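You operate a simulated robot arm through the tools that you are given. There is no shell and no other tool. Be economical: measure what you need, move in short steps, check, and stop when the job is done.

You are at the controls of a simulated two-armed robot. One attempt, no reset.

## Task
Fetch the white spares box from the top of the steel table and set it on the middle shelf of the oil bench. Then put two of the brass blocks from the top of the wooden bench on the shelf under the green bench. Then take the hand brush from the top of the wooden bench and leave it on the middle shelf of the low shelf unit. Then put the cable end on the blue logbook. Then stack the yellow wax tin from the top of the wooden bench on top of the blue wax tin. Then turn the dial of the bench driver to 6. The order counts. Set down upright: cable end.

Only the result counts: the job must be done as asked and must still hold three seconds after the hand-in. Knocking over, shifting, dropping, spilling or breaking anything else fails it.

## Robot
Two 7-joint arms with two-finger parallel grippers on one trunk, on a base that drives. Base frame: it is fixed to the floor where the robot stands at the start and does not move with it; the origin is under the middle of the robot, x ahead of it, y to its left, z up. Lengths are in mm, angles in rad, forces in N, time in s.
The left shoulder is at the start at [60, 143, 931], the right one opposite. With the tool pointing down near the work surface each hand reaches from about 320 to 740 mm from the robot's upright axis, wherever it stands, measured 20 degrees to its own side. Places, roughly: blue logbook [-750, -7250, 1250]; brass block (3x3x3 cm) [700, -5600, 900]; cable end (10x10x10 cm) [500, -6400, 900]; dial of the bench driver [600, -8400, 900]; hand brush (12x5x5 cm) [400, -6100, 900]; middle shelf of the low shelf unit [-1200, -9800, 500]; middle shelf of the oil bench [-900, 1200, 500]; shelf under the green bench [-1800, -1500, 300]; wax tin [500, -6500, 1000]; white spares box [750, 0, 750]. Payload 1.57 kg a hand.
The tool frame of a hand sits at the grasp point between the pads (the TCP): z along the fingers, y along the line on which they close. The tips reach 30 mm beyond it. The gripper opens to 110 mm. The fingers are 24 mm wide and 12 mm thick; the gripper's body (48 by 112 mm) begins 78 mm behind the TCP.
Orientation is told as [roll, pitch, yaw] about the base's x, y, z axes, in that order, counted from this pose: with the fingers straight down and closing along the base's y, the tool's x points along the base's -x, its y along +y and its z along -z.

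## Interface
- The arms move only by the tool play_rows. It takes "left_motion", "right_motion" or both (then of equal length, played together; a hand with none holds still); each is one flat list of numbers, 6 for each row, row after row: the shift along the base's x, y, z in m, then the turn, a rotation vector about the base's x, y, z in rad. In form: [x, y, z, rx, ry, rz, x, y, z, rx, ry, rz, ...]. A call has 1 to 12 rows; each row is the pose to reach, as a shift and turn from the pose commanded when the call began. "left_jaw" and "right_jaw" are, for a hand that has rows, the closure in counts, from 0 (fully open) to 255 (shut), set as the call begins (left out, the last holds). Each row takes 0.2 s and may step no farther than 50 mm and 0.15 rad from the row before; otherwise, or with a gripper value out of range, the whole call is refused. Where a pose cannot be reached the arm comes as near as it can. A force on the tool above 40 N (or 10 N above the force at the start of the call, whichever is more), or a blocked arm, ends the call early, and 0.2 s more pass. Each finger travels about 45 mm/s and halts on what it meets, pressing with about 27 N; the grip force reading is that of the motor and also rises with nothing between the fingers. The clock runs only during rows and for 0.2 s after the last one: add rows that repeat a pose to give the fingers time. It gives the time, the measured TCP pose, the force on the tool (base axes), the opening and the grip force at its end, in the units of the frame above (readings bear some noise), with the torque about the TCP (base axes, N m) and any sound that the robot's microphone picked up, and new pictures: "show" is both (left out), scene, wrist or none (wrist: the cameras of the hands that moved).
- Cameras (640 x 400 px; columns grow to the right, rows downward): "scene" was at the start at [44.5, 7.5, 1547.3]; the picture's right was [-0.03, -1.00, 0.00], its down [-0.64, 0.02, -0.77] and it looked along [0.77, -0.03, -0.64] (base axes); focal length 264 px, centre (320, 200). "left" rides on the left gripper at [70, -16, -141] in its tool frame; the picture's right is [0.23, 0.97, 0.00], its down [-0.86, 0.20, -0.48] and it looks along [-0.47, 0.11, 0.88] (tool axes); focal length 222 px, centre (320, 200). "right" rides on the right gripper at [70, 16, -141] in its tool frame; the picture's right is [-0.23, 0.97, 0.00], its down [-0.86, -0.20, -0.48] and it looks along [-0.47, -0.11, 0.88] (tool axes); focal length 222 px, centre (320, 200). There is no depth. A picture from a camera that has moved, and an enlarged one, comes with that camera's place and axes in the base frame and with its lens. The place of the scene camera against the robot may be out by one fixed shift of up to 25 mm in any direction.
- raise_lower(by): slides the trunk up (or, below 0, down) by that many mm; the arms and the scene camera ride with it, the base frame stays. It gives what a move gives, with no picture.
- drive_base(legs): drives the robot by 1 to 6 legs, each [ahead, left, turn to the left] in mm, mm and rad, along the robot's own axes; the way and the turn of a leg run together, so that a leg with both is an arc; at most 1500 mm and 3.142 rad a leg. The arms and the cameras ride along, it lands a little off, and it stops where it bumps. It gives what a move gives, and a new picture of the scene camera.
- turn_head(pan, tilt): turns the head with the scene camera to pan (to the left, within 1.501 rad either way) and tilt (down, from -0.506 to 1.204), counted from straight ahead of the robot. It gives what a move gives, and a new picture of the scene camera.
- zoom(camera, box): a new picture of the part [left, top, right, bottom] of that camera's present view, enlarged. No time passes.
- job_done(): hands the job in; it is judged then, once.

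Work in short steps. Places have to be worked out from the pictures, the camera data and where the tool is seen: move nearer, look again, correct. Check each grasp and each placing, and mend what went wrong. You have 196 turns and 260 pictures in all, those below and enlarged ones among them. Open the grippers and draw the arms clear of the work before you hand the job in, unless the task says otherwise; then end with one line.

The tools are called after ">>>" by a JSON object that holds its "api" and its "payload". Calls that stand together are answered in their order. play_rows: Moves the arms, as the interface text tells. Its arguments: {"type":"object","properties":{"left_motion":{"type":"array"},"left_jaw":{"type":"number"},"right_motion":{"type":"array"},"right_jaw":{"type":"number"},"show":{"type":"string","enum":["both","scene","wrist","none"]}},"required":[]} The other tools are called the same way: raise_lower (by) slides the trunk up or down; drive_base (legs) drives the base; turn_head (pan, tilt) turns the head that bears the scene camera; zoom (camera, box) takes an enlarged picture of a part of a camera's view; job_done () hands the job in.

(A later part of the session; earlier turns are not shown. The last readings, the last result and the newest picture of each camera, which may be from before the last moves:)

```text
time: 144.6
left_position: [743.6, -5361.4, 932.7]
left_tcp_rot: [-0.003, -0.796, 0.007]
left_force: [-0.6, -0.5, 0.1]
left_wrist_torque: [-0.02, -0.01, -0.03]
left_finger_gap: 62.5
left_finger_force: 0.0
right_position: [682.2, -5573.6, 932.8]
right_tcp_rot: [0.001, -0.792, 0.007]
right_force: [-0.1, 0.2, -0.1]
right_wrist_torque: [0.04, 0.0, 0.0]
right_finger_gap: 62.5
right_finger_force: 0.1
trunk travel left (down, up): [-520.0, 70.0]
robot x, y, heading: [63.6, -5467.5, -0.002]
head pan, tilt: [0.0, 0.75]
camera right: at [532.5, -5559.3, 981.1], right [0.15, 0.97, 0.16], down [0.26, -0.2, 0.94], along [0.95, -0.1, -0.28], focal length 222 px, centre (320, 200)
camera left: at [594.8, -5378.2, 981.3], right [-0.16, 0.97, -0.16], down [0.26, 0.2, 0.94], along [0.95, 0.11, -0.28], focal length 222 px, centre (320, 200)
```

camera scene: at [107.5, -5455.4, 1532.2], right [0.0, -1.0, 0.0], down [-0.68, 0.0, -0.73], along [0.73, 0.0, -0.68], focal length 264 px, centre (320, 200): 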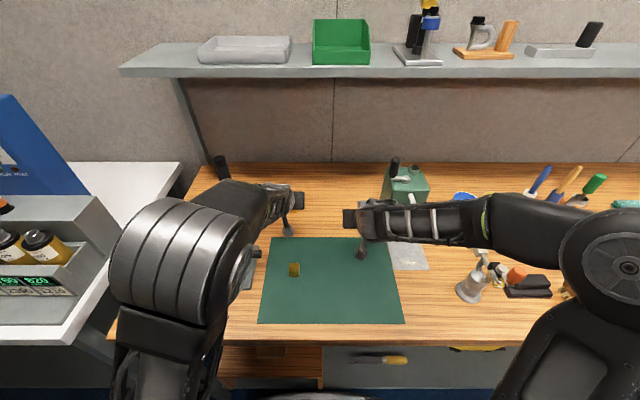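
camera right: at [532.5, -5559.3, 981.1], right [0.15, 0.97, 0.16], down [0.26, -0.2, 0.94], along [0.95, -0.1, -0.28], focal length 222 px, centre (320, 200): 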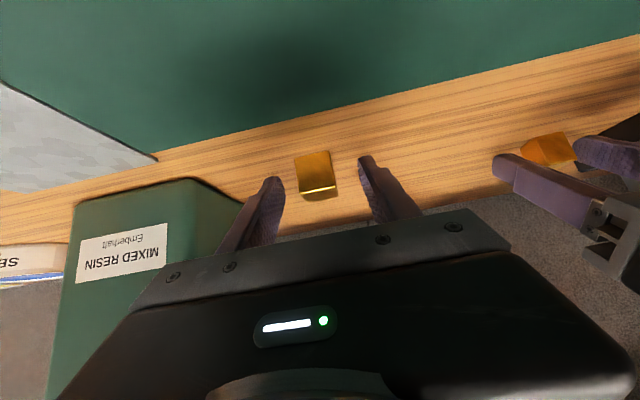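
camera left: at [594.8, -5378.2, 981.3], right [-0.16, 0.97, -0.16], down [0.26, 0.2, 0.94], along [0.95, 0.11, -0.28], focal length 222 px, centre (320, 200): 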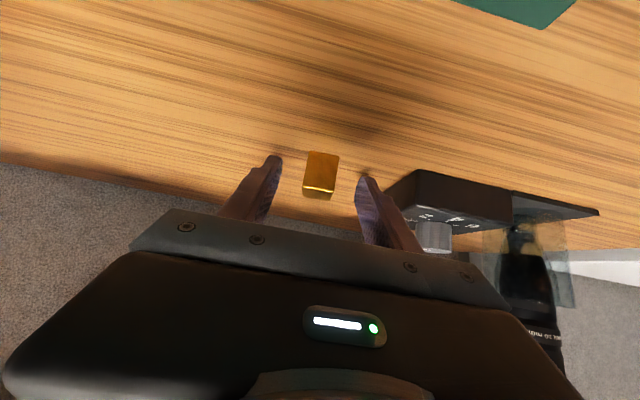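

Both cubes sit between the fingertips. Closing now.

>>> {"api": "play_rows", "payload": {"left_motion": [0, 0, 0, 0, 0, 0, 0, 0, 0, 0, 0, 0, 0, 0, 0, 0, 0, 0, 0, 0, 0, 0, 0, 0], "right_motion": [0, 0, 0, 0, 0, 0, 0, 0, 0, 0, 0, 0, 0, 0, 0, 0, 0, 0, 0, 0, 0, 0, 0, 0], "left_jaw": 255, "right_jaw": 255, "show": "wrist"}}

```text
time: 145.6
left_position: [742.9, -5361.0, 932.5]
left_tcp_rot: [-0.003, -0.793, 0.007]
left_force: [-0.1, 0.1, 0.1]
left_wrist_torque: [0.01, -0.04, 0.0]
left_finger_gap: 23.3
left_finger_force: 27.0
right_position: [682.1, -5573.6, 932.7]
right_tcp_rot: [0.001, -0.794, 0.008]
right_force: [0.0, 0.0, 1.3]
right_wrist_torque: [-0.01, 0.02, -0.02]
right_finger_gap: 27.0
right_finger_force: 27.1
trunk travel left (down, up): [-520.0, 70.0]
robot x, y, heading: [62.7, -5464.8, 0.006]
head pan, tilt: [0.0, 0.75]
camera right: at [532.3, -5559.3, 981.2], right [0.15, 0.97, 0.16], down [0.26, -0.2, 0.94], along [0.95, -0.1, -0.28], focal length 222 px, centre (320, 200)
camera left: at [594.7, -5378.2, 981.6], right [-0.16, 0.97, -0.16], down [0.26, 0.2, 0.94], along [0.95, 0.11, -0.28], focal length 222 px, centre (320, 200)
```

right: 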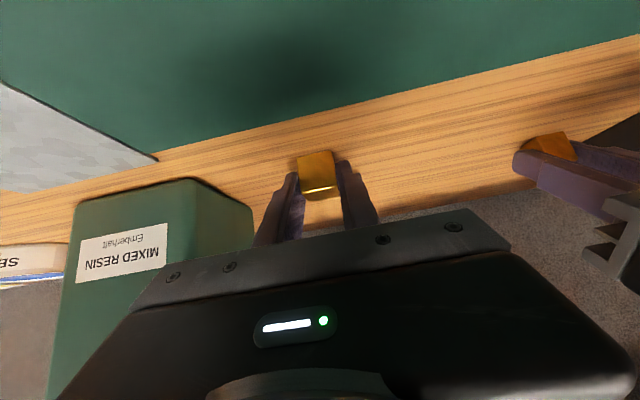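
left: 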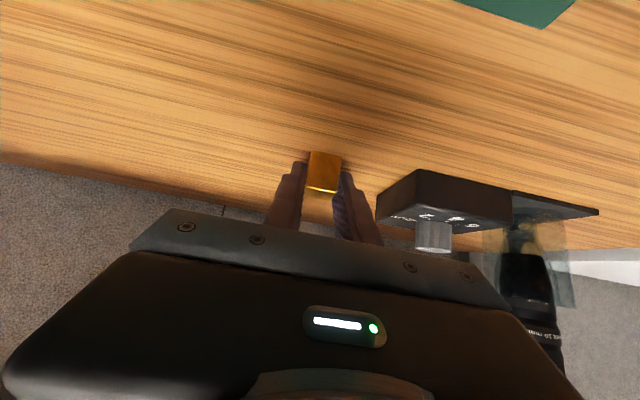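

Gripped at 23 and 27 mm with full force. Lifting and drawing back.

>>> {"api": "play_rows", "payload": {"left_motion": [0, 0, 0.03, 0, 0, 0, 0, 0, 0.07, 0, 0, 0, -0.03, 0, 0.1, 0, 0, 0, -0.07, 0, 0.11, 0, 0, 0, -0.11, 0, 0.11, 0, 0, 0, -0.15, 0, 0.11, 0, 0, 0], "right_motion": [0, 0, 0.03, 0, 0, 0, 0, 0, 0.07, 0, 0, 0, -0.03, 0, 0.1, 0, 0, 0, -0.07, 0, 0.11, 0, 0, 0, -0.11, 0, 0.11, 0, 0, 0, -0.12, 0, 0.11, 0, 0, 0]}}

```text
time: 147.0
left_position: [591.4, -5359.1, 1042.2]
left_tcp_rot: [-0.005, -0.792, 0.009]
left_force: [-0.1, -0.4, -0.4]
left_wrist_torque: [-0.02, 0.01, -0.02]
left_finger_gap: 23.4
left_finger_force: 26.8
right_position: [557.8, -5571.6, 1041.9]
right_tcp_rot: [0.002, -0.794, 0.006]
right_force: [-0.1, 0.1, -0.4]
right_wrist_torque: [0.02, 0.02, 0.02]
right_finger_gap: 27.3
right_finger_force: 27.0
trunk travel left (down, up): [-520.0, 70.0]
robot x, y, heading: [61.8, -5465.2, 0.003]
head pan, tilt: [0.0, 0.75]
camera scene: at [106.5, -5455.0, 1532.2], right [0.0, -1.0, 0.0], down [-0.68, 0.0, -0.73], along [0.73, 0.0, -0.68], focal length 264 px, centre (320, 200)
camera right: at [409.8, -5558.0, 1090.5], right [0.15, 0.97, 0.16], down [0.26, -0.2, 0.94], along [0.95, -0.1, -0.28], focal length 222 px, centre (320, 200)
camera left: at [442.8, -5376.4, 1092.3], right [-0.16, 0.97, -0.17], down [0.26, 0.2, 0.94], along [0.95, 0.11, -0.28], focal length 222 px, centre (320, 200)
```

scene: 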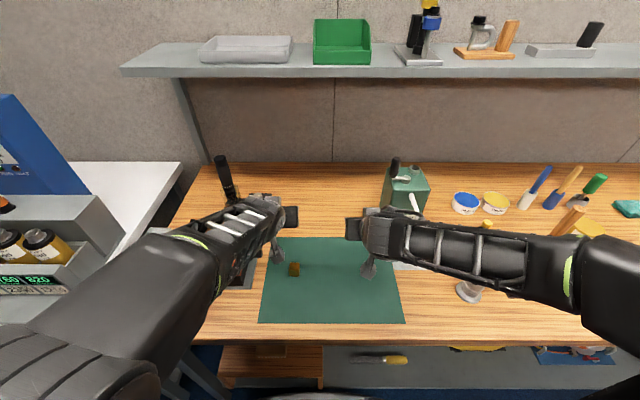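
right: 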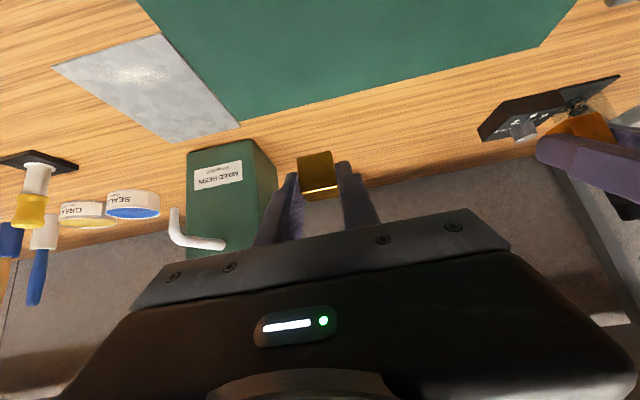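
left: 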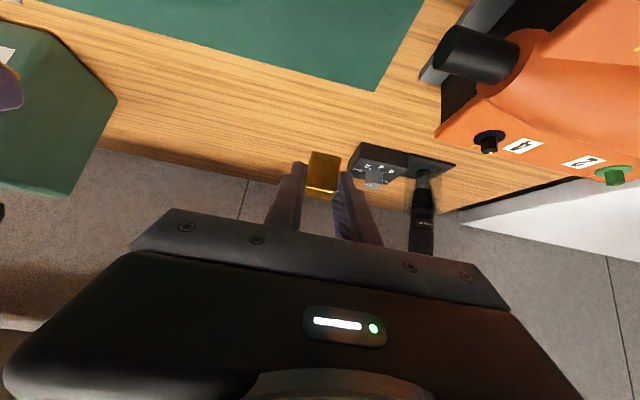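

Both blocks are held. I'm heading back towards the doorway by the route I know.

>>> {"api": "drive_base", "payload": {"legs": [[-800, 0, 0], [0, 0, 1.568], [0, 1400, 0], [350, 700, 0], [1500, 0, 0]]}}

>>> {"api": "turn_head", "payload": {"pan": 0.0, "tilt": 0.35}}

```text
time: 172.3
left_position: [-2887.6, -3134.8, 1042.5]
left_tcp_rot: [-0.004, -0.794, 1.548]
left_force: [-0.2, -0.4, -0.7]
left_wrist_torque: [-0.01, 0.01, -0.02]
left_finger_gap: 23.2
left_finger_force: 26.2
right_position: [-2675.1, -3174.6, 1041.6]
right_tcp_rot: [0.003, -0.793, 1.544]
right_force: [0.0, 0.0, -0.7]
right_wrist_torque: [-0.04, 0.02, 0.01]
right_finger_gap: 27.3
right_finger_force: 26.6
trunk travel left (down, up): [-520.0, 70.0]
robot x, y, heading: [-2798.0, -3664.6, 1.541]
head pan, tilt: [0.0, 0.75]
camera scene: at [-2808.8, -3602.0, 1532.1], right [1.0, -0.03, 0.0], down [-0.02, -0.68, -0.73], along [0.02, 0.73, -0.68], focal length 264 px, centre (320, 200)
```

scene: 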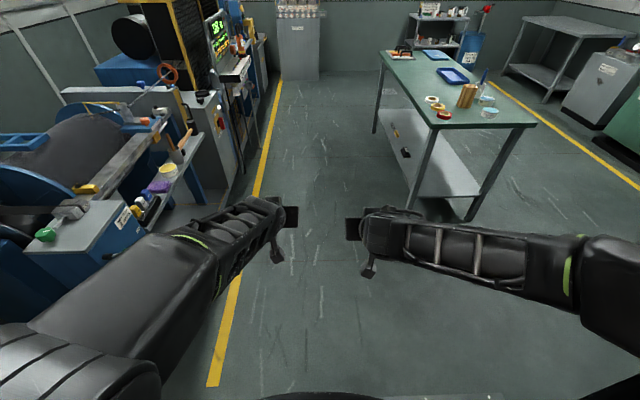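

```text
time: 173.2
left_position: [-2888.5, -3134.7, 1043.8]
left_tcp_rot: [-0.003, -0.795, 1.547]
left_force: [0.1, -0.4, -1.0]
left_wrist_torque: [-0.01, -0.01, 0.0]
left_finger_gap: 23.3
left_finger_force: 27.0
right_position: [-2676.6, -3174.3, 1041.2]
right_tcp_rot: [0.002, -0.792, 1.545]
right_force: [0.0, -0.4, -0.2]
right_wrist_torque: [-0.04, -0.01, 0.02]
right_finger_gap: 27.4
right_finger_force: 26.9
trunk travel left (down, up): [-520.0, 70.0]
robot x, y, heading: [-2798.2, -3661.5, 1.546]
head pan, tilt: [0.0, 0.351]
camera scene: at [-2808.5, -3592.1, 1567.7], right [1.0, -0.03, 0.0], down [-0.01, -0.34, -0.94], along [0.03, 0.94, -0.34], focal length 264 px, centre (320, 200)
```

scene: 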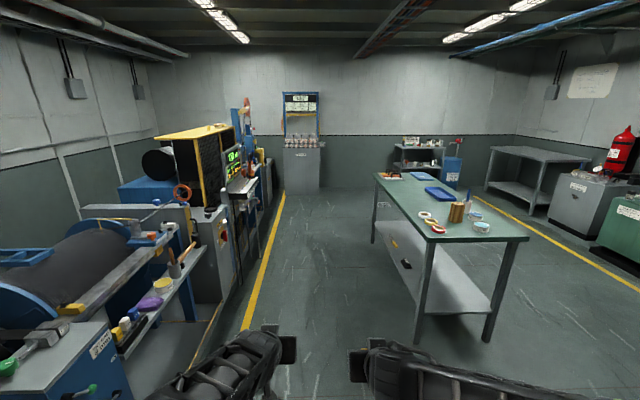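

The bench's shelf is open at this end (legs at x≈-2065 and -1570, y≈-2225), with free space there. I'm going in front of that end and lowering the trunk.

>>> {"api": "drive_base", "payload": {"legs": [[600, 0, 0.025], [0, -960, 0]]}}

>>> {"api": "raise_lower", "payload": {"by": -400}}

>>> {"api": "raise_lower", "payload": {"by": -100}}

>>> {"api": "turn_head", "payload": {"pan": 0.0, "tilt": 0.6}}

```text
time: 181.3
left_position: [-1927.4, -2530.6, 1043.2]
left_tcp_rot: [-0.002, -0.794, 1.573]
left_force: [0.1, 0.9, -0.2]
left_wrist_torque: [0.0, 0.01, 0.01]
left_finger_gap: 23.6
left_finger_force: 27.5
right_position: [-1715.5, -2563.3, 1039.6]
right_tcp_rot: [0.002, -0.794, 1.574]
right_force: [0.7, -0.2, -0.4]
right_wrist_torque: [-0.03, 0.01, 0.01]
right_finger_gap: 27.3
right_finger_force: 27.0
trunk travel left (down, up): [-520.0, 70.0]
robot x, y, heading: [-1819.8, -3058.8, 1.569]
head pan, tilt: [0.0, 0.351]
camera scene: at [-1833.7, -2984.1, 1567.8], right [1.0, 0.0, 0.0], down [0.0, -0.34, -0.94], along [0.0, 0.94, -0.34], focal length 264 px, centre (320, 200)
```

scene: 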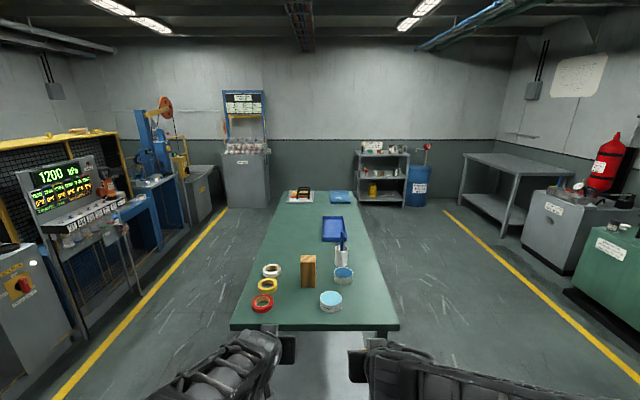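

```text
time: 185.1
left_position: [-1928.4, -2530.0, 643.0]
left_tcp_rot: [-0.004, -0.794, 1.575]
left_force: [0.3, -0.5, -0.7]
left_wrist_torque: [-0.02, -0.01, 0.01]
left_finger_gap: 23.1
left_finger_force: 26.8
right_position: [-1715.0, -2563.8, 640.5]
right_tcp_rot: [0.001, -0.793, 1.575]
right_force: [-0.4, -0.1, -2.0]
right_wrist_torque: [-0.02, -0.01, -0.01]
right_finger_gap: 27.3
right_finger_force: 26.9
trunk travel left (down, up): [-120.0, 470.0]
robot x, y, heading: [-1824.0, -3056.7, 1.572]
head pan, tilt: [0.0, 0.351]
```

```text
time: 186.4
left_position: [-1927.2, -2529.6, 542.7]
left_tcp_rot: [-0.004, -0.795, 1.576]
left_force: [0.1, 1.5, -0.8]
left_wrist_torque: [-0.01, 0.02, -0.04]
left_finger_gap: 23.2
left_finger_force: 26.8
right_position: [-1715.1, -2562.5, 540.9]
right_tcp_rot: [0.002, -0.792, 1.574]
right_force: [-0.7, -0.4, -1.3]
right_wrist_torque: [0.01, 0.02, 0.03]
right_finger_gap: 27.2
right_finger_force: 27.0
trunk travel left (down, up): [-20.0, 570.0]
robot x, y, heading: [-1823.7, -3059.1, 1.573]
head pan, tilt: [0.0, 0.351]
```

```text
time: 187.2
left_position: [-1928.3, -2530.2, 542.9]
left_tcp_rot: [-0.004, -0.793, 1.578]
left_force: [0.0, 1.0, -0.2]
left_wrist_torque: [-0.01, 0.01, 0.01]
left_finger_gap: 23.4
left_finger_force: 27.1
right_position: [-1714.8, -2563.7, 541.4]
right_tcp_rot: [0.002, -0.792, 1.573]
right_force: [-0.9, -0.2, -0.5]
right_wrist_torque: [-0.01, -0.01, -0.03]
right_finger_gap: 27.2
right_finger_force: 27.2
trunk travel left (down, up): [-20.0, 570.0]
robot x, y, heading: [-1824.9, -3055.5, 1.57]
head pan, tilt: [0.0, 0.6]
camera scene: at [-1834.2, -2988.9, 1045.1], right [1.0, 0.0, 0.0], down [0.0, -0.56, -0.83], along [0.0, 0.83, -0.56], focal length 264 px, centre (320, 200)
```

scene: 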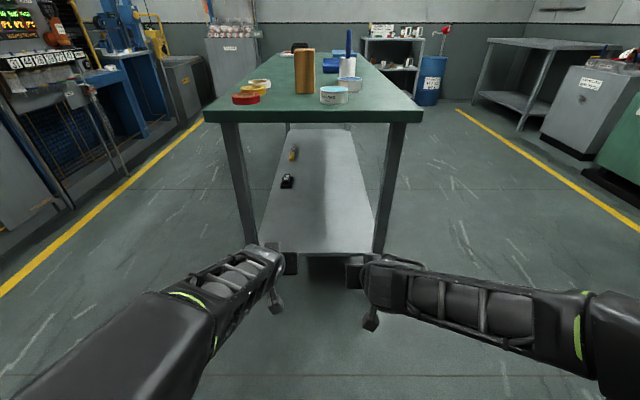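

The shelf end is empty, with its edge at about y=-2247. I'm driving forward 250, then lowering the hands to check the shelf height with the wrist cameras.

>>> {"api": "drive_base", "payload": {"legs": [[250, 0, 0]]}}

>>> {"api": "play_rows", "payload": {"left_motion": [0, 0.01, -0.04, 0, 0, 0, 0, 0.02, -0.08, 0, 0, 0, 0, 0.03, -0.12, 0, 0, 0, 0, 0.03, -0.12, 0, 0, 0], "right_motion": [0, 0.02, -0.04, 0, 0, 0, 0, 0.04, -0.08, 0, 0, 0, 0, 0.063, -0.12, 0, 0, 0, 0, 0.063, -0.12, 0, 0, 0]}}

```text
time: 189.0
left_position: [-1930.9, -2285.9, 542.5]
left_tcp_rot: [-0.003, -0.793, 1.58]
left_force: [-0.2, -0.6, -1.3]
left_wrist_torque: [-0.04, -0.04, -0.04]
left_finger_gap: 23.2
left_finger_force: 27.0
right_position: [-1718.4, -2316.0, 541.6]
right_tcp_rot: [0.003, -0.792, 1.581]
right_force: [0.0, 0.0, -1.0]
right_wrist_torque: [0.01, -0.02, -0.04]
right_finger_gap: 27.5
right_finger_force: 27.4
trunk travel left (down, up): [-20.0, 570.0]
robot x, y, heading: [-1825.9, -2814.7, 1.574]
head pan, tilt: [0.0, 0.6]
camera scene: at [-1835.5, -2743.3, 1045.0], right [1.0, 0.01, 0.0], down [0.0, -0.56, -0.83], along [-0.01, 0.82, -0.57], focal length 264 px, centre (320, 200)
```

scene: 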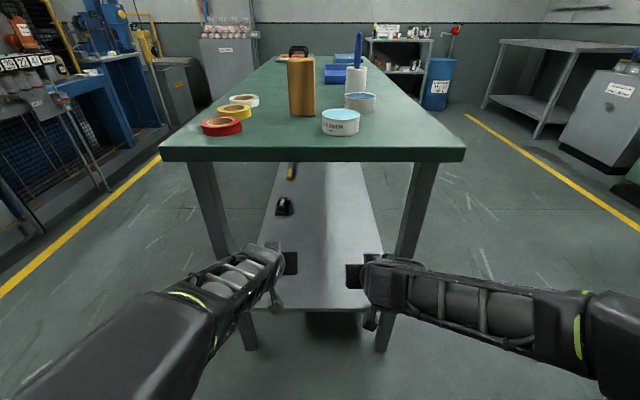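

```text
time: 190.0
left_position: [-1929.9, -2254.9, 421.8]
left_tcp_rot: [-0.003, -0.795, 1.581]
left_force: [1.3, -0.4, -1.2]
left_wrist_torque: [0.0, -0.01, 0.03]
left_finger_gap: 23.3
left_finger_force: 26.9
right_position: [-1719.0, -2253.0, 422.6]
right_tcp_rot: [0.002, -0.793, 1.579]
right_force: [-0.9, 0.5, -1.0]
right_wrist_torque: [-0.04, 0.0, -0.03]
right_finger_gap: 27.2
right_finger_force: 27.0
trunk travel left (down, up): [-20.0, 570.0]
robot x, y, heading: [-1824.3, -2814.3, 1.577]
head pan, tilt: [0.0, 0.6]
camera scene: at [-1835.5, -2743.3, 1045.0], right [1.0, 0.01, 0.0], down [0.0, -0.57, -0.82], along [-0.01, 0.82, -0.57], focal length 264 px, centre (320, 200)
camera right: at [-1733.1, -2403.4, 471.3], right [-0.97, 0.15, 0.16], down [0.2, 0.26, 0.94], along [0.1, 0.95, -0.28], focal length 222 px, centre (320, 200)
camera left: at [-1912.3, -2404.3, 471.9], right [-0.97, -0.17, -0.16], down [-0.2, 0.26, 0.94], along [-0.11, 0.95, -0.28], focal length 222 px, centre (320, 200)
```

scene: 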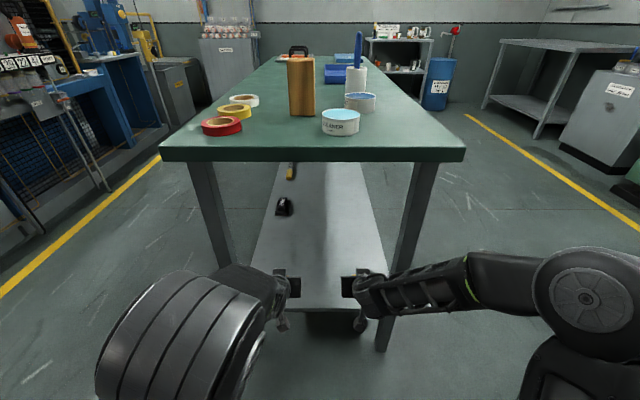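
right: 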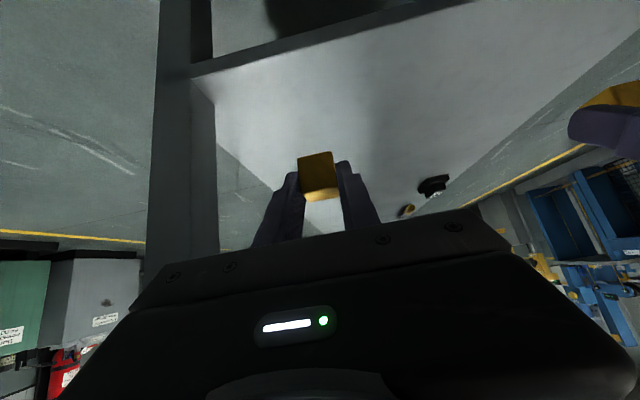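
left: 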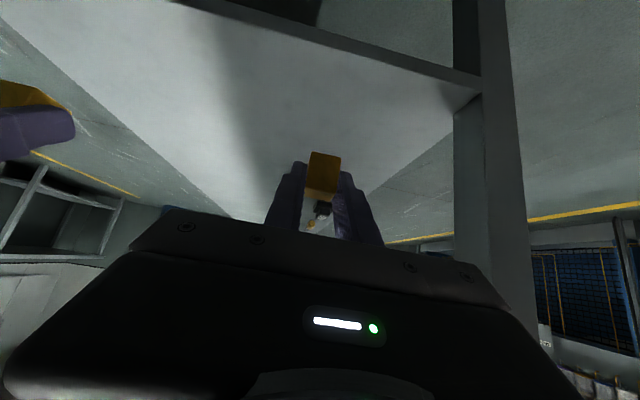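

The shelf surface is estimated at z≈300-322. I'm moving forward 70 mm and down to about 372.

>>> {"api": "play_rows", "payload": {"left_motion": [0, 0.035, -0.02, 0, 0, 0, 0, 0.07, -0.04, 0, 0, 0, 0, 0.07, -0.05, 0, 0, 0, 0, 0.07, -0.05, 0, 0, 0], "right_motion": [0, 0.035, -0.02, 0, 0, 0, 0, 0.07, -0.04, 0, 0, 0, 0, 0.07, -0.05, 0, 0, 0, 0, 0.07, -0.05, 0, 0, 0], "show": "wrist"}}

```text
time: 191.0
left_position: [-1930.5, -2184.7, 372.1]
left_tcp_rot: [-0.004, -0.795, 1.579]
left_force: [-0.8, -0.8, -0.5]
left_wrist_torque: [-0.01, 0.01, 0.0]
left_finger_gap: 23.4
left_finger_force: 27.2
right_position: [-1718.4, -2183.4, 373.0]
right_tcp_rot: [0.002, -0.792, 1.578]
right_force: [-0.3, 0.3, -1.4]
right_wrist_torque: [0.0, -0.04, 0.02]
right_finger_gap: 26.9
right_finger_force: 27.2
trunk travel left (down, up): [-20.0, 570.0]
robot x, y, heading: [-1823.6, -2816.0, 1.578]
head pan, tilt: [0.0, 0.6]
camera right: at [-1732.2, -2333.6, 421.2], right [-0.98, 0.15, 0.16], down [0.2, 0.26, 0.94], along [0.1, 0.95, -0.28], focal length 222 px, centre (320, 200)
camera left: at [-1913.4, -2334.0, 422.1], right [-0.97, -0.17, -0.16], down [-0.2, 0.26, 0.94], along [-0.11, 0.95, -0.28], focal length 222 px, centre (320, 200)
```

right: 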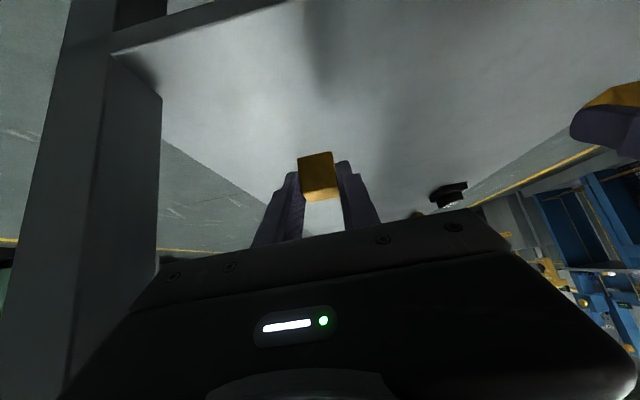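
left: 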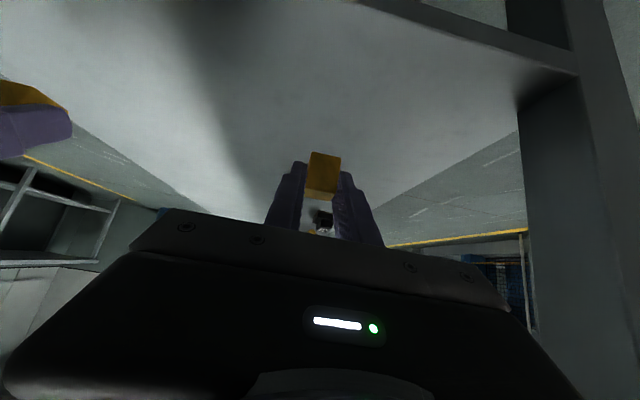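

I'm stepping down in 10 mm increments, watching for contact.

>>> {"api": "play_rows", "payload": {"left_motion": [0, 0, -0.008, 0, 0, 0, 0, 0, -0.016, 0, 0, 0, 0, 0, -0.022, 0, 0, 0], "right_motion": [0, 0, -0.008, 0, 0, 0, 0, 0, -0.016, 0, 0, 0, 0, 0, -0.022, 0, 0, 0], "show": "wrist"}}

```text
time: 191.8
left_position: [-1931.2, -2184.9, 350.6]
left_tcp_rot: [-0.004, -0.793, 1.578]
left_force: [0.9, -0.1, -1.1]
left_wrist_torque: [-0.01, -0.03, 0.02]
left_finger_gap: 23.4
left_finger_force: 27.1
right_position: [-1718.3, -2183.8, 349.1]
right_tcp_rot: [0.001, -0.794, 1.578]
right_force: [-0.4, -0.3, -0.8]
right_wrist_torque: [-0.02, 0.03, 0.01]
right_finger_gap: 27.3
right_finger_force: 27.1
trunk travel left (down, up): [-20.0, 570.0]
robot x, y, heading: [-1821.4, -2813.3, 1.576]
head pan, tilt: [0.0, 0.6]
camera right: at [-1732.4, -2334.3, 398.3], right [-0.98, 0.15, 0.16], down [0.2, 0.26, 0.94], along [0.1, 0.95, -0.28], focal length 222 px, centre (320, 200)
camera left: at [-1913.8, -2334.1, 400.2], right [-0.97, -0.17, -0.16], down [-0.2, 0.26, 0.94], along [-0.11, 0.95, -0.28], focal length 222 px, centre (320, 200)
```

right: 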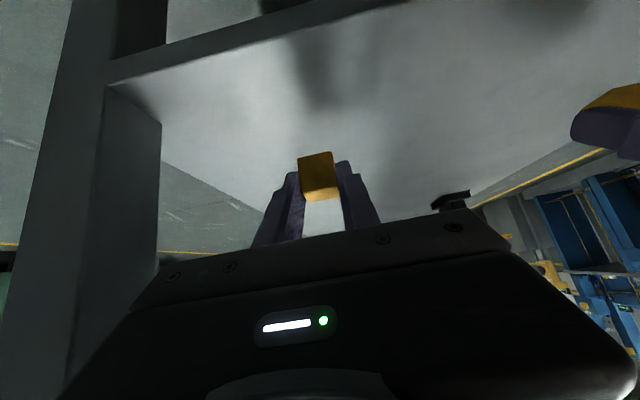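
left: 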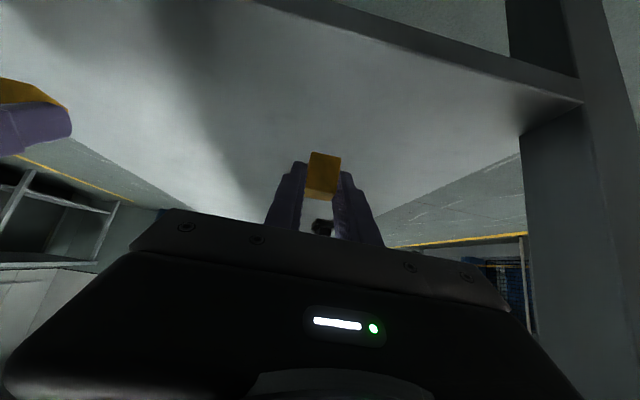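

Shelf estimate is now z≈283, so contact should come at a TCP of about 315. I continue stepping.

>>> {"api": "play_rows", "payload": {"left_motion": [0, 0, -0.006, 0, 0, 0, 0, 0, -0.012, 0, 0, 0, 0, 0, -0.018, 0, 0, 0], "right_motion": [0, 0, -0.006, 0, 0, 0, 0, 0, -0.012, 0, 0, 0, 0, 0, -0.018, 0, 0, 0], "show": "none"}}

>>> {"api": "play_rows", "payload": {"left_motion": [0, 0, -0.004, 0, 0, 0, 0, 0, -0.008, 0, 0, 0], "right_motion": [0, 0, -0.004, 0, 0, 0, 0, 0, -0.008, 0, 0, 0], "show": "wrist"}}

```text
time: 192.6
left_position: [-1930.3, -2185.5, 332.6]
left_tcp_rot: [-0.004, -0.793, 1.58]
left_force: [0.8, -0.3, -0.7]
left_wrist_torque: [0.06, -0.02, -0.01]
left_finger_gap: 23.3
left_finger_force: 26.9
right_position: [-1717.4, -2183.7, 332.1]
right_tcp_rot: [0.0, -0.794, 1.58]
right_force: [0.0, -1.0, -0.9]
right_wrist_torque: [-0.04, 0.0, 0.01]
right_finger_gap: 27.2
right_finger_force: 26.7
trunk travel left (down, up): [-20.0, 570.0]
robot x, y, heading: [-1821.1, -2808.6, 1.577]
head pan, tilt: [0.0, 0.6]
```

```text
time: 193.2
left_position: [-1930.7, -2184.3, 324.4]
left_tcp_rot: [-0.004, -0.795, 1.581]
left_force: [-0.1, 0.0, -1.1]
left_wrist_torque: [-0.04, 0.0, 0.02]
left_finger_gap: 23.3
left_finger_force: 26.9
right_position: [-1716.6, -2183.5, 323.0]
right_tcp_rot: [-0.001, -0.794, 1.579]
right_force: [1.1, 0.7, -1.3]
right_wrist_torque: [-0.01, 0.01, -0.01]
right_finger_gap: 27.1
right_finger_force: 27.0
trunk travel left (down, up): [-20.0, 570.0]
robot x, y, heading: [-1826.9, -2811.7, 1.577]
head pan, tilt: [0.0, 0.6]
camera right: at [-1731.2, -2334.3, 371.9], right [-0.98, 0.15, 0.16], down [0.2, 0.26, 0.95], along [0.1, 0.95, -0.28], focal length 222 px, centre (320, 200)
camera left: at [-1913.1, -2334.3, 373.6], right [-0.97, -0.17, -0.16], down [-0.2, 0.26, 0.94], along [-0.11, 0.95, -0.28], focal length 222 px, centre (320, 200)
```

right: 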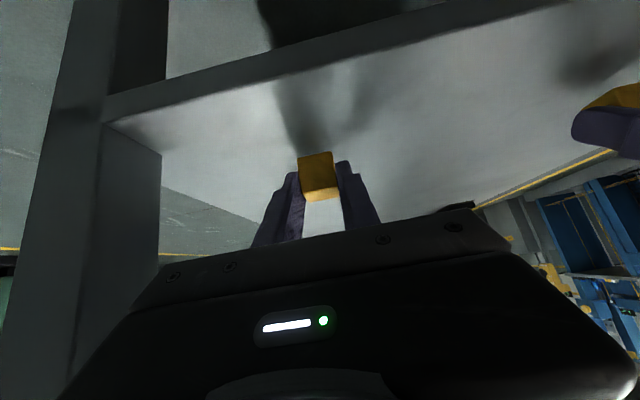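
left: 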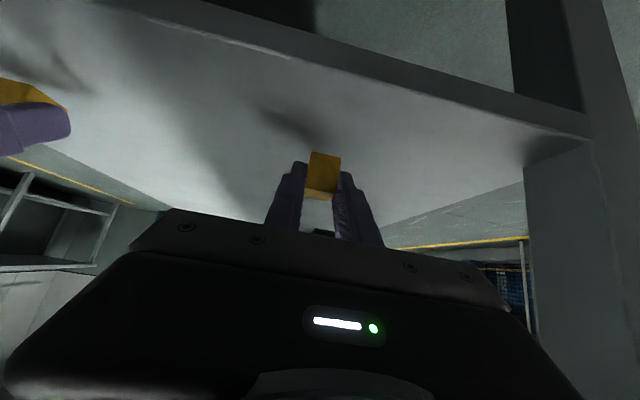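

Shelf estimate refined to z≈270. Continuing down.

>>> {"api": "play_rows", "payload": {"left_motion": [0, 0, -0.006, 0, 0, 0, 0, 0, -0.012, 0, 0, 0], "right_motion": [0, 0, -0.006, 0, 0, 0, 0, 0, -0.012, 0, 0, 0], "show": "none"}}

>>> {"api": "play_rows", "payload": {"left_motion": [0, 0, -0.003, 0, 0, 0, 0, 0, -0.005, 0, 0, 0], "right_motion": [0, 0, -0.003, 0, 0, 0, 0, 0, -0.005, 0, 0, 0], "show": "none"}}

>>> {"api": "play_rows", "payload": {"left_motion": [0, 0, -0.002, 0, 0, 0, 0, 0, -0.004, 0, 0, 0], "right_motion": [0, 0, -0.002, 0, 0, 0, 0, 0, -0.004, 0, 0, 0], "show": "wrist"}}

```text
time: 193.8
left_position: [-1932.4, -2183.9, 312.9]
left_tcp_rot: [-0.004, -0.794, 1.581]
left_force: [-0.1, 0.0, -1.5]
left_wrist_torque: [-0.02, 0.0, 0.01]
left_finger_gap: 23.1
left_finger_force: 27.1
right_position: [-1718.8, -2183.7, 313.0]
right_tcp_rot: [-0.002, -0.796, 1.579]
right_force: [-0.3, -0.5, 4.9]
right_wrist_torque: [-0.03, -0.14, -0.01]
right_finger_gap: 27.4
right_finger_force: 27.3
trunk travel left (down, up): [-20.0, 570.0]
robot x, y, heading: [-1823.7, -2812.5, 1.579]
head pan, tilt: [0.0, 0.6]
```

```text
time: 194.4
left_position: [-1929.8, -2183.7, 312.0]
left_tcp_rot: [-0.005, -0.801, 1.582]
left_force: [0.5, -4.9, 14.2]
left_wrist_torque: [-0.17, 0.01, -0.01]
left_finger_gap: 23.4
left_finger_force: 27.0
right_position: [-1719.9, -2184.5, 310.1]
right_tcp_rot: [-0.001, -0.801, 1.579]
right_force: [-0.5, 3.6, 19.0]
right_wrist_torque: [0.3, -0.05, 0.01]
right_finger_gap: 27.6
right_finger_force: 26.2
trunk travel left (down, up): [-20.0, 570.0]
robot x, y, heading: [-1822.8, -2816.3, 1.573]
head pan, tilt: [0.0, 0.6]
```

```text
time: 195.0
left_position: [-1929.7, -2181.8, 310.9]
left_tcp_rot: [-0.008, -0.81, 1.583]
left_force: [0.3, 1.0, 13.0]
left_wrist_torque: [0.0, -0.03, -0.01]
left_finger_gap: 23.4
left_finger_force: 27.0
right_position: [-1718.3, -2181.4, 308.5]
right_tcp_rot: [0.0, -0.809, 1.582]
right_force: [0.3, -1.6, 15.9]
right_wrist_torque: [-0.01, 0.06, -0.04]
right_finger_gap: 27.5
right_finger_force: 26.8
trunk travel left (down, up): [-20.0, 570.0]
robot x, y, heading: [-1824.6, -2812.0, 1.577]
head pan, tilt: [0.0, 0.6]
stopped in row 2 (right hand): the force on the tool passed its limit at 44 N (the readings are from after the stop); the commanded pose is now the measured one
camera right: at [-1733.1, -2332.2, 356.1], right [-0.98, 0.15, 0.16], down [0.2, 0.25, 0.95], along [0.1, 0.96, -0.27], focal length 222 px, centre (320, 200)
camera left: at [-1912.7, -2331.4, 357.6], right [-0.97, -0.16, -0.17], down [-0.21, 0.24, 0.95], along [-0.11, 0.96, -0.27], focal length 222 px, centre (320, 200)
```

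right: 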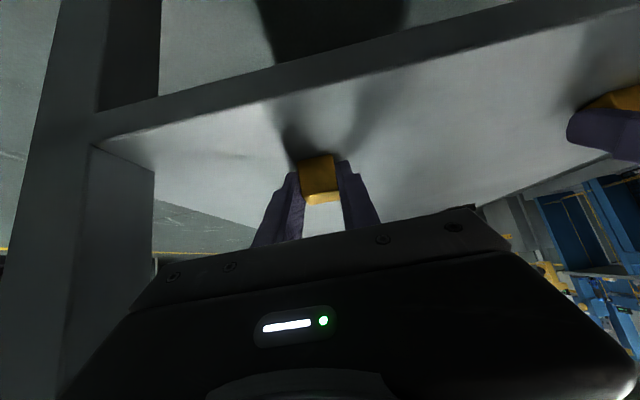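
left: 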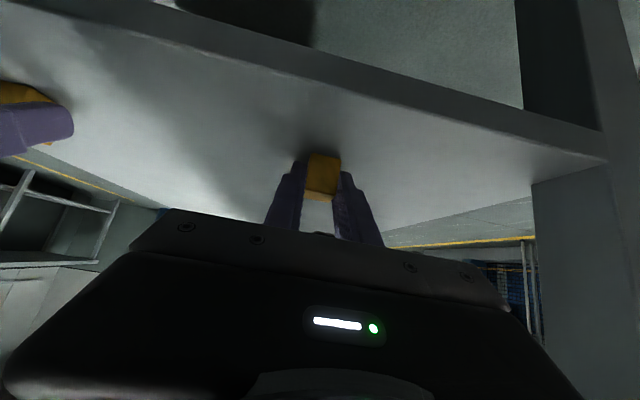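

Both blocks are on the shelf. Opening and backing out along the tool axis.

>>> {"api": "play_rows", "payload": {"left_motion": [0, 0, 0.001, 0, 0, 0, 0, 0, 0.001, 0, 0, 0, 0, 0, 0.001, 0, 0, 0], "right_motion": [0, 0, 0.001, 0, 0, 0, 0, 0, 0.001, 0, 0, 0, 0, 0, 0.001, 0, 0, 0], "left_jaw": 110, "right_jaw": 110, "show": "none"}}

>>> {"api": "play_rows", "payload": {"left_motion": [0, -0.02, 0.02, 0, 0, 0, 0, -0.05, 0.05, 0, 0, 0, 0, -0.08, 0.08, 0, 0, 0, 0, -0.11, 0.11, 0, 0, 0, 0, -0.15, 0.13, 0, 0, 0], "right_motion": [0, -0.02, 0.02, 0, 0, 0, 0, -0.05, 0.05, 0, 0, 0, 0, -0.08, 0.08, 0, 0, 0, 0, -0.11, 0.11, 0, 0, 0, 0, -0.15, 0.13, 0, 0, 0]}}

```text
time: 195.8
left_position: [-1929.1, -2184.0, 309.9]
left_tcp_rot: [-0.006, -0.802, 1.579]
left_force: [6.3, -4.4, 10.5]
left_wrist_torque: [0.0, 0.11, 0.05]
left_finger_gap: 56.4
left_finger_force: 0.0
right_position: [-1716.3, -2182.6, 308.9]
right_tcp_rot: [-0.003, -0.804, 1.578]
right_force: [18.5, -2.8, 23.0]
right_wrist_torque: [0.17, -0.01, -0.16]
right_finger_gap: 46.2
right_finger_force: 0.0
trunk travel left (down, up): [-20.0, 570.0]
robot x, y, heading: [-1827.3, -2812.5, 1.57]
head pan, tilt: [0.0, 0.6]
```

```text
time: 197.0
left_position: [-1929.8, -2333.3, 437.0]
left_tcp_rot: [-0.005, -0.798, 1.584]
left_force: [-0.6, -0.7, 0.1]
left_wrist_torque: [-0.01, -0.02, -0.01]
left_finger_gap: 62.5
left_finger_force: 0.1
right_position: [-1718.1, -2334.5, 435.9]
right_tcp_rot: [-0.001, -0.8, 1.58]
right_force: [-0.7, 0.1, -0.1]
right_wrist_torque: [0.04, 0.03, 0.01]
right_finger_gap: 62.7
right_finger_force: 0.0
trunk travel left (down, up): [-20.0, 570.0]
robot x, y, heading: [-1822.4, -2811.4, 1.575]
head pan, tilt: [0.0, 0.6]
camera scene: at [-1835.3, -2742.9, 1044.9], right [1.0, 0.01, 0.0], down [0.0, -0.57, -0.82], along [-0.01, 0.82, -0.57], focal length 264 px, centre (320, 200)
camera right: at [-1732.4, -2484.6, 484.7], right [-0.98, 0.15, 0.16], down [0.2, 0.26, 0.95], along [0.1, 0.96, -0.28], focal length 222 px, centre (320, 200)
camera left: at [-1912.5, -2483.6, 486.5], right [-0.97, -0.17, -0.17], down [-0.21, 0.25, 0.95], along [-0.11, 0.95, -0.28], focal length 222 px, centre (320, 200)
```

scene: 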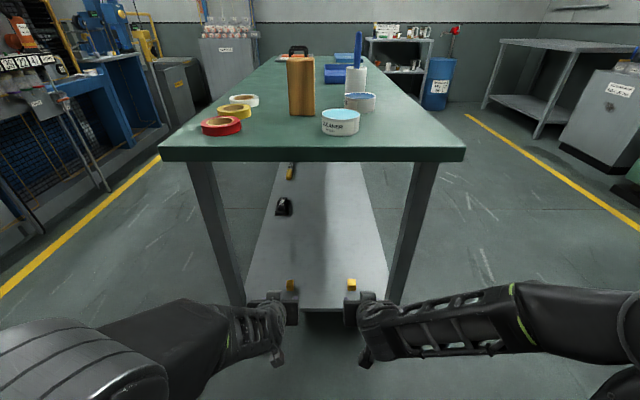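
right: 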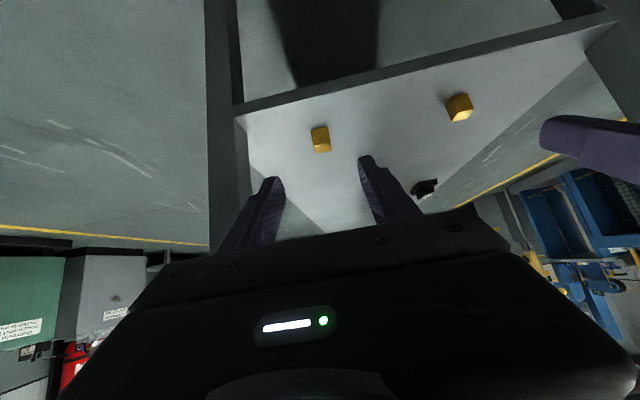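
left: 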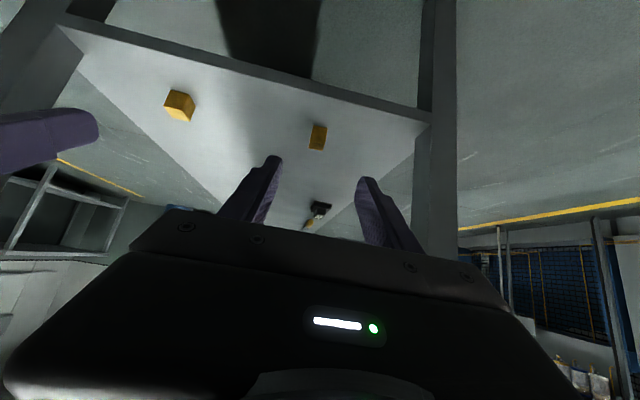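

Both blocks are resting on the shelf. I'm backing off, raising the trunk, and returning to the other room by the same route in reverse.

>>> {"api": "drive_base", "payload": {"legs": [[-200, 0, 0]]}}

>>> {"api": "raise_lower", "payload": {"by": 400}}

>>> {"api": "raise_lower", "payload": {"by": 160}}

>>> {"api": "drive_base", "payload": {"legs": [[0, 1000, 0], [-1500, 0, 0], [-600, 0, 0], [-350, -700, 0], [0, -1300, 0], [0, 0, -1.575]]}}

```text
time: 198.6
left_position: [-1927.9, -2536.2, 437.9]
left_tcp_rot: [-0.005, -0.8, 1.582]
left_force: [0.7, 1.1, -0.7]
left_wrist_torque: [-0.02, -0.01, -0.01]
left_finger_gap: 62.8
left_finger_force: 0.0
right_position: [-1715.4, -2536.2, 437.2]
right_tcp_rot: [-0.001, -0.799, 1.581]
right_force: [-0.1, -0.5, 0.5]
right_wrist_torque: [0.02, 0.01, 0.0]
right_finger_gap: 62.8
right_finger_force: 0.2
trunk travel left (down, up): [-20.0, 570.0]
robot x, y, heading: [-1820.4, -3013.4, 1.573]
head pan, tilt: [0.0, 0.6]
camera scene: at [-1834.3, -2946.4, 1045.0], right [1.0, 0.01, 0.0], down [0.0, -0.57, -0.82], along [0.0, 0.82, -0.57], focal length 264 px, centre (320, 200)
```

scene: 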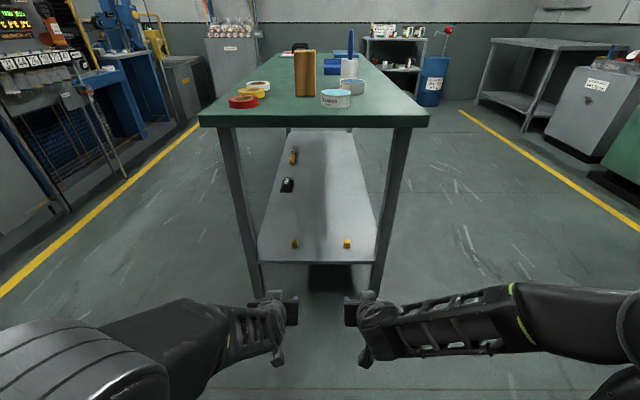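

```text
time: 202.4
left_position: [-1930.1, -2535.8, 838.9]
left_tcp_rot: [-0.004, -0.799, 1.58]
left_force: [-0.2, -0.1, 0.2]
left_wrist_torque: [0.03, 0.03, -0.02]
left_finger_gap: 62.8
left_finger_force: 0.0
right_position: [-1718.3, -2536.8, 836.9]
right_tcp_rot: [0.0, -0.799, 1.581]
right_force: [-0.3, -0.5, 0.5]
right_wrist_torque: [-0.02, -0.01, -0.03]
right_finger_gap: 62.7
right_finger_force: 0.0
trunk travel left (down, up): [-420.0, 170.0]
robot x, y, heading: [-1826.1, -3014.7, 1.575]
head pan, tilt: [0.0, 0.6]
```

```text
time: 204.3
left_position: [-1928.2, -2536.8, 998.7]
left_tcp_rot: [-0.004, -0.797, 1.581]
left_force: [0.1, -0.1, 0.2]
left_wrist_torque: [-0.02, -0.01, 0.0]
left_finger_gap: 62.6
left_finger_force: 0.0
right_position: [-1717.2, -2536.2, 995.8]
right_tcp_rot: [0.0, -0.799, 1.581]
right_force: [0.5, -0.1, 0.1]
right_wrist_torque: [0.01, -0.01, 0.02]
right_finger_gap: 62.7
right_finger_force: 0.0
trunk travel left (down, up): [-580.0, 10.0]
robot x, y, heading: [-1822.8, -3014.9, 1.573]
head pan, tilt: [0.0, 0.6]
```

```text
time: 233.2
left_position: [-271.9, -5284.9, 997.1]
left_tcp_rot: [-0.006, -0.801, 0.041]
left_force: [-0.9, 0.8, -0.6]
left_wrist_torque: [-0.02, 0.03, 0.03]
left_finger_gap: 62.8
left_finger_force: 0.0
right_position: [-264.1, -5496.7, 997.6]
right_tcp_rot: [0.001, -0.8, 0.041]
right_force: [0.7, 0.2, 0.3]
right_wrist_torque: [-0.05, -0.02, 0.0]
right_finger_gap: 62.6
right_finger_force: 0.0
trunk travel left (down, up): [-580.0, 10.0]
robot x, y, heading: [-745.5, -5406.0, 0.037]
head pan, tilt: [0.0, 0.6]
camera scene: at [-699.5, -5393.1, 1605.0], right [0.04, -1.0, 0.0], down [-0.56, -0.02, -0.83], along [0.82, 0.03, -0.56], focal length 264 px, centre (320, 200)
```

scene: 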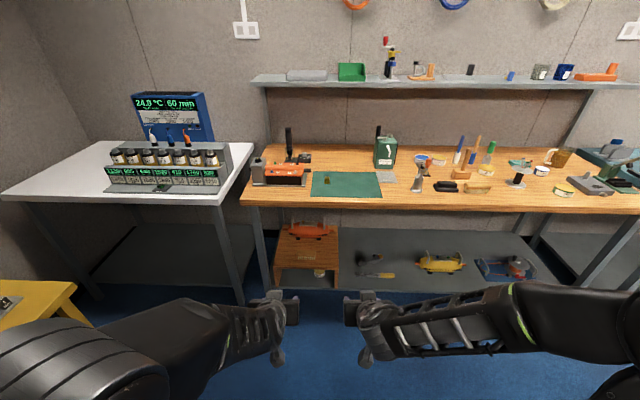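

Back at the wooden bench. I'll now place the robot obliquely, heading -0.9, near the hand brush.

>>> {"api": "drive_base", "payload": {"legs": [[0, 0, -0.937], [600, 398, 0]]}}

>>> {"api": "turn_head", "payload": {"pan": 0.0, "tilt": 0.7}}

```text
time: 239.5
left_position: [310.0, -5945.9, 998.5]
left_tcp_rot: [-0.004, -0.799, -0.901]
left_force: [0.7, 0.1, -0.2]
left_wrist_torque: [0.01, 0.02, 0.0]
left_finger_gap: 62.4
left_finger_force: 0.1
right_position: [143.9, -6074.4, 997.3]
right_tcp_rot: [0.002, -0.799, -0.9]
right_force: [0.0, 0.3, 0.2]
right_wrist_torque: [-0.01, 0.0, 0.01]
right_finger_gap: 62.5
right_finger_force: 0.0
trunk travel left (down, up): [-580.0, 10.0]
robot x, y, heading: [-69.1, -5630.7, -0.906]
head pan, tilt: [0.0, 0.6]
camera scene: at [-41.1, -5667.3, 1605.0], right [-0.79, -0.62, 0.0], down [-0.35, 0.44, -0.82], along [0.51, -0.65, -0.57], focal length 264 px, centre (320, 200)
```

scene: 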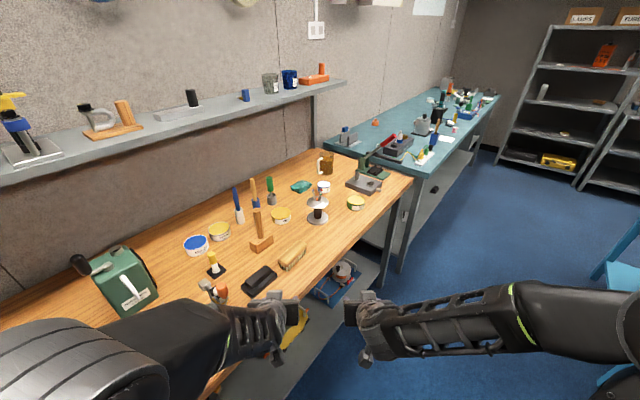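

```text
time: 240.2
left_position: [310.6, -5945.1, 997.7]
left_tcp_rot: [-0.007, -0.801, -0.901]
left_force: [-0.2, 0.8, 0.1]
left_wrist_torque: [0.0, 0.05, 0.01]
left_finger_gap: 62.8
left_finger_force: 0.0
right_position: [142.7, -6074.4, 997.7]
right_tcp_rot: [-0.001, -0.799, -0.901]
right_force: [-1.0, 0.4, -0.3]
right_wrist_torque: [-0.02, -0.02, -0.01]
right_finger_gap: 62.5
right_finger_force: 0.1
trunk travel left (down, up): [-580.0, 10.0]
robot x, y, heading: [-68.2, -5628.5, -0.903]
head pan, tilt: [0.0, 0.7]
camera scene: at [-44.0, -5664.4, 1596.4], right [-0.79, -0.62, 0.0], down [-0.4, 0.51, -0.77], along [0.47, -0.6, -0.64], focal length 264 px, centre (320, 200)
```

scene: 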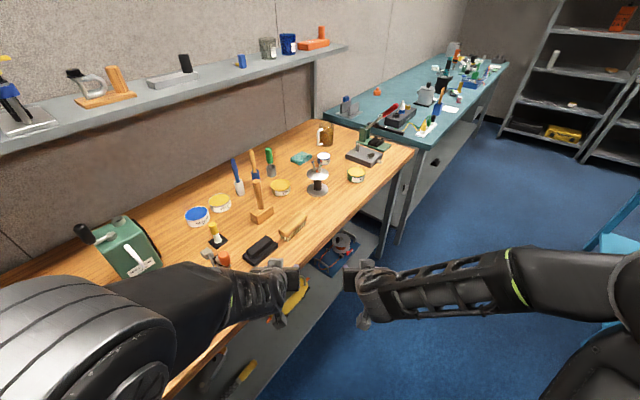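

>>> {"api": "zoom", "payload": {"camera": "scene", "box": [180, 140, 400, 277]}}

>>> {"api": "zoom", "payload": {"camera": "left", "box": [0, 0, 640, 400]}}

```text
2.91 times, centred on (290, 208) of scene
camera zoom: at [-44.0, -5664.4, 1596.4], right [-0.79, -0.62, 0.0], down [-0.4, 0.51, -0.77], along [0.47, -0.6, -0.64], focal length 768 px, centre (407, 175)
```

zoom: 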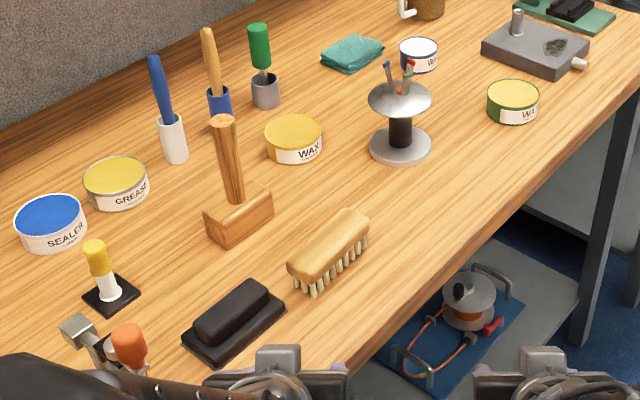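

```text
1.00 times, centred on (320, 200) of left (not enlarged: the box is as wide or as high as the picture)
camera zoom: at [205.4, -5836.7, 1046.9], right [0.67, 0.73, -0.17], down [0.32, -0.07, 0.95], along [0.67, -0.68, -0.28], focal length 222 px, centre (320, 200)
```

zoom: 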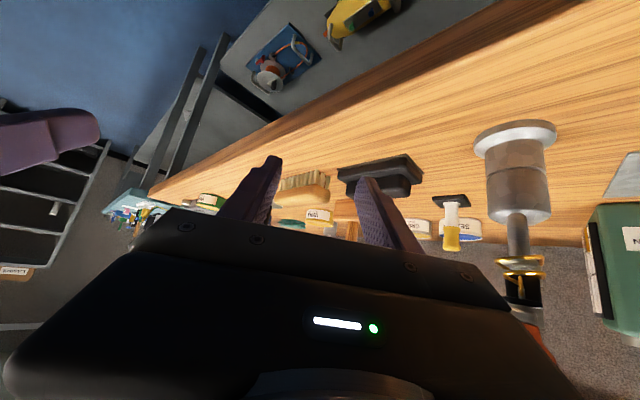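

A tall torch stands where the left forearm would pass, so I'll take the brush with the right hand from the other side instead. I'm repositioning to about (-127,-6483) with heading 0.6.

>>> {"api": "drive_base", "payload": {"legs": [[-400, 0, 0], [0, 0, 1.503], [-504, -1071, 0]]}}

>>> {"api": "zoom", "payload": {"camera": "scene", "box": [200, 100, 560, 325]}}

```text
time: 252.0
left_position: [221.0, -6121.7, 998.5]
left_tcp_rot: [-0.005, -0.801, 0.617]
left_force: [0.1, 0.3, 0.1]
left_wrist_torque: [-0.01, 0.03, -0.01]
left_finger_gap: 62.3
left_finger_force: 0.1
right_position: [340.7, -6295.6, 997.0]
right_tcp_rot: [-0.001, -0.8, 0.614]
right_force: [0.0, 0.3, -0.2]
right_wrist_torque: [0.01, -0.01, 0.0]
right_finger_gap: 62.9
right_finger_force: 0.1
trunk travel left (down, up): [-580.0, 10.0]
robot x, y, heading: [-112.1, -6485.0, 0.613]
head pan, tilt: [0.0, 0.7]
camera scene: at [-77.7, -6441.0, 1596.4], right [0.58, -0.82, 0.0], down [-0.53, -0.37, -0.77], along [0.63, 0.44, -0.64], focal length 264 px, centre (320, 200)
```

scene: 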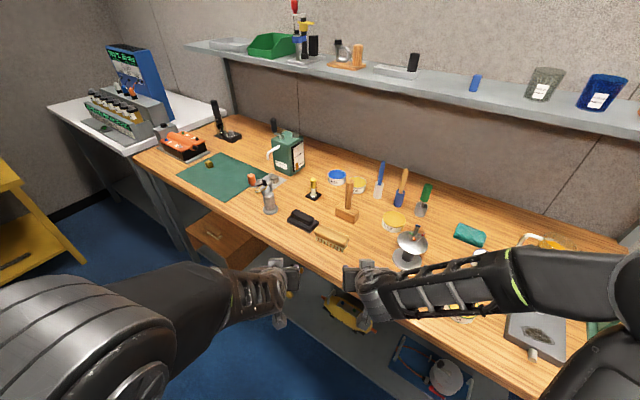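

```text
1.78 times, centred on (380, 212) of scene
camera zoom: at [-77.7, -6441.0, 1596.4], right [0.58, -0.82, 0.0], down [-0.53, -0.37, -0.77], along [0.63, 0.44, -0.64], focal length 470 px, centre (213, 178)
```

zoom: 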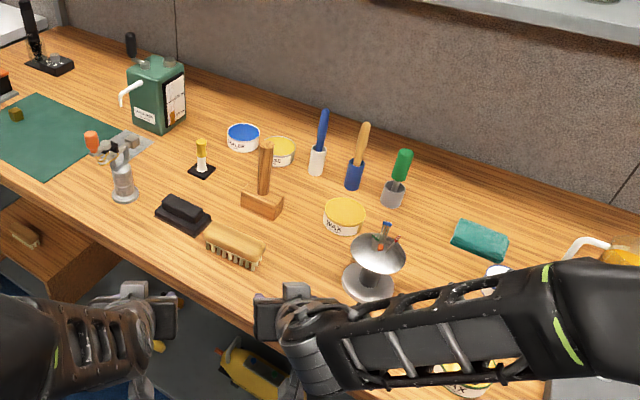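

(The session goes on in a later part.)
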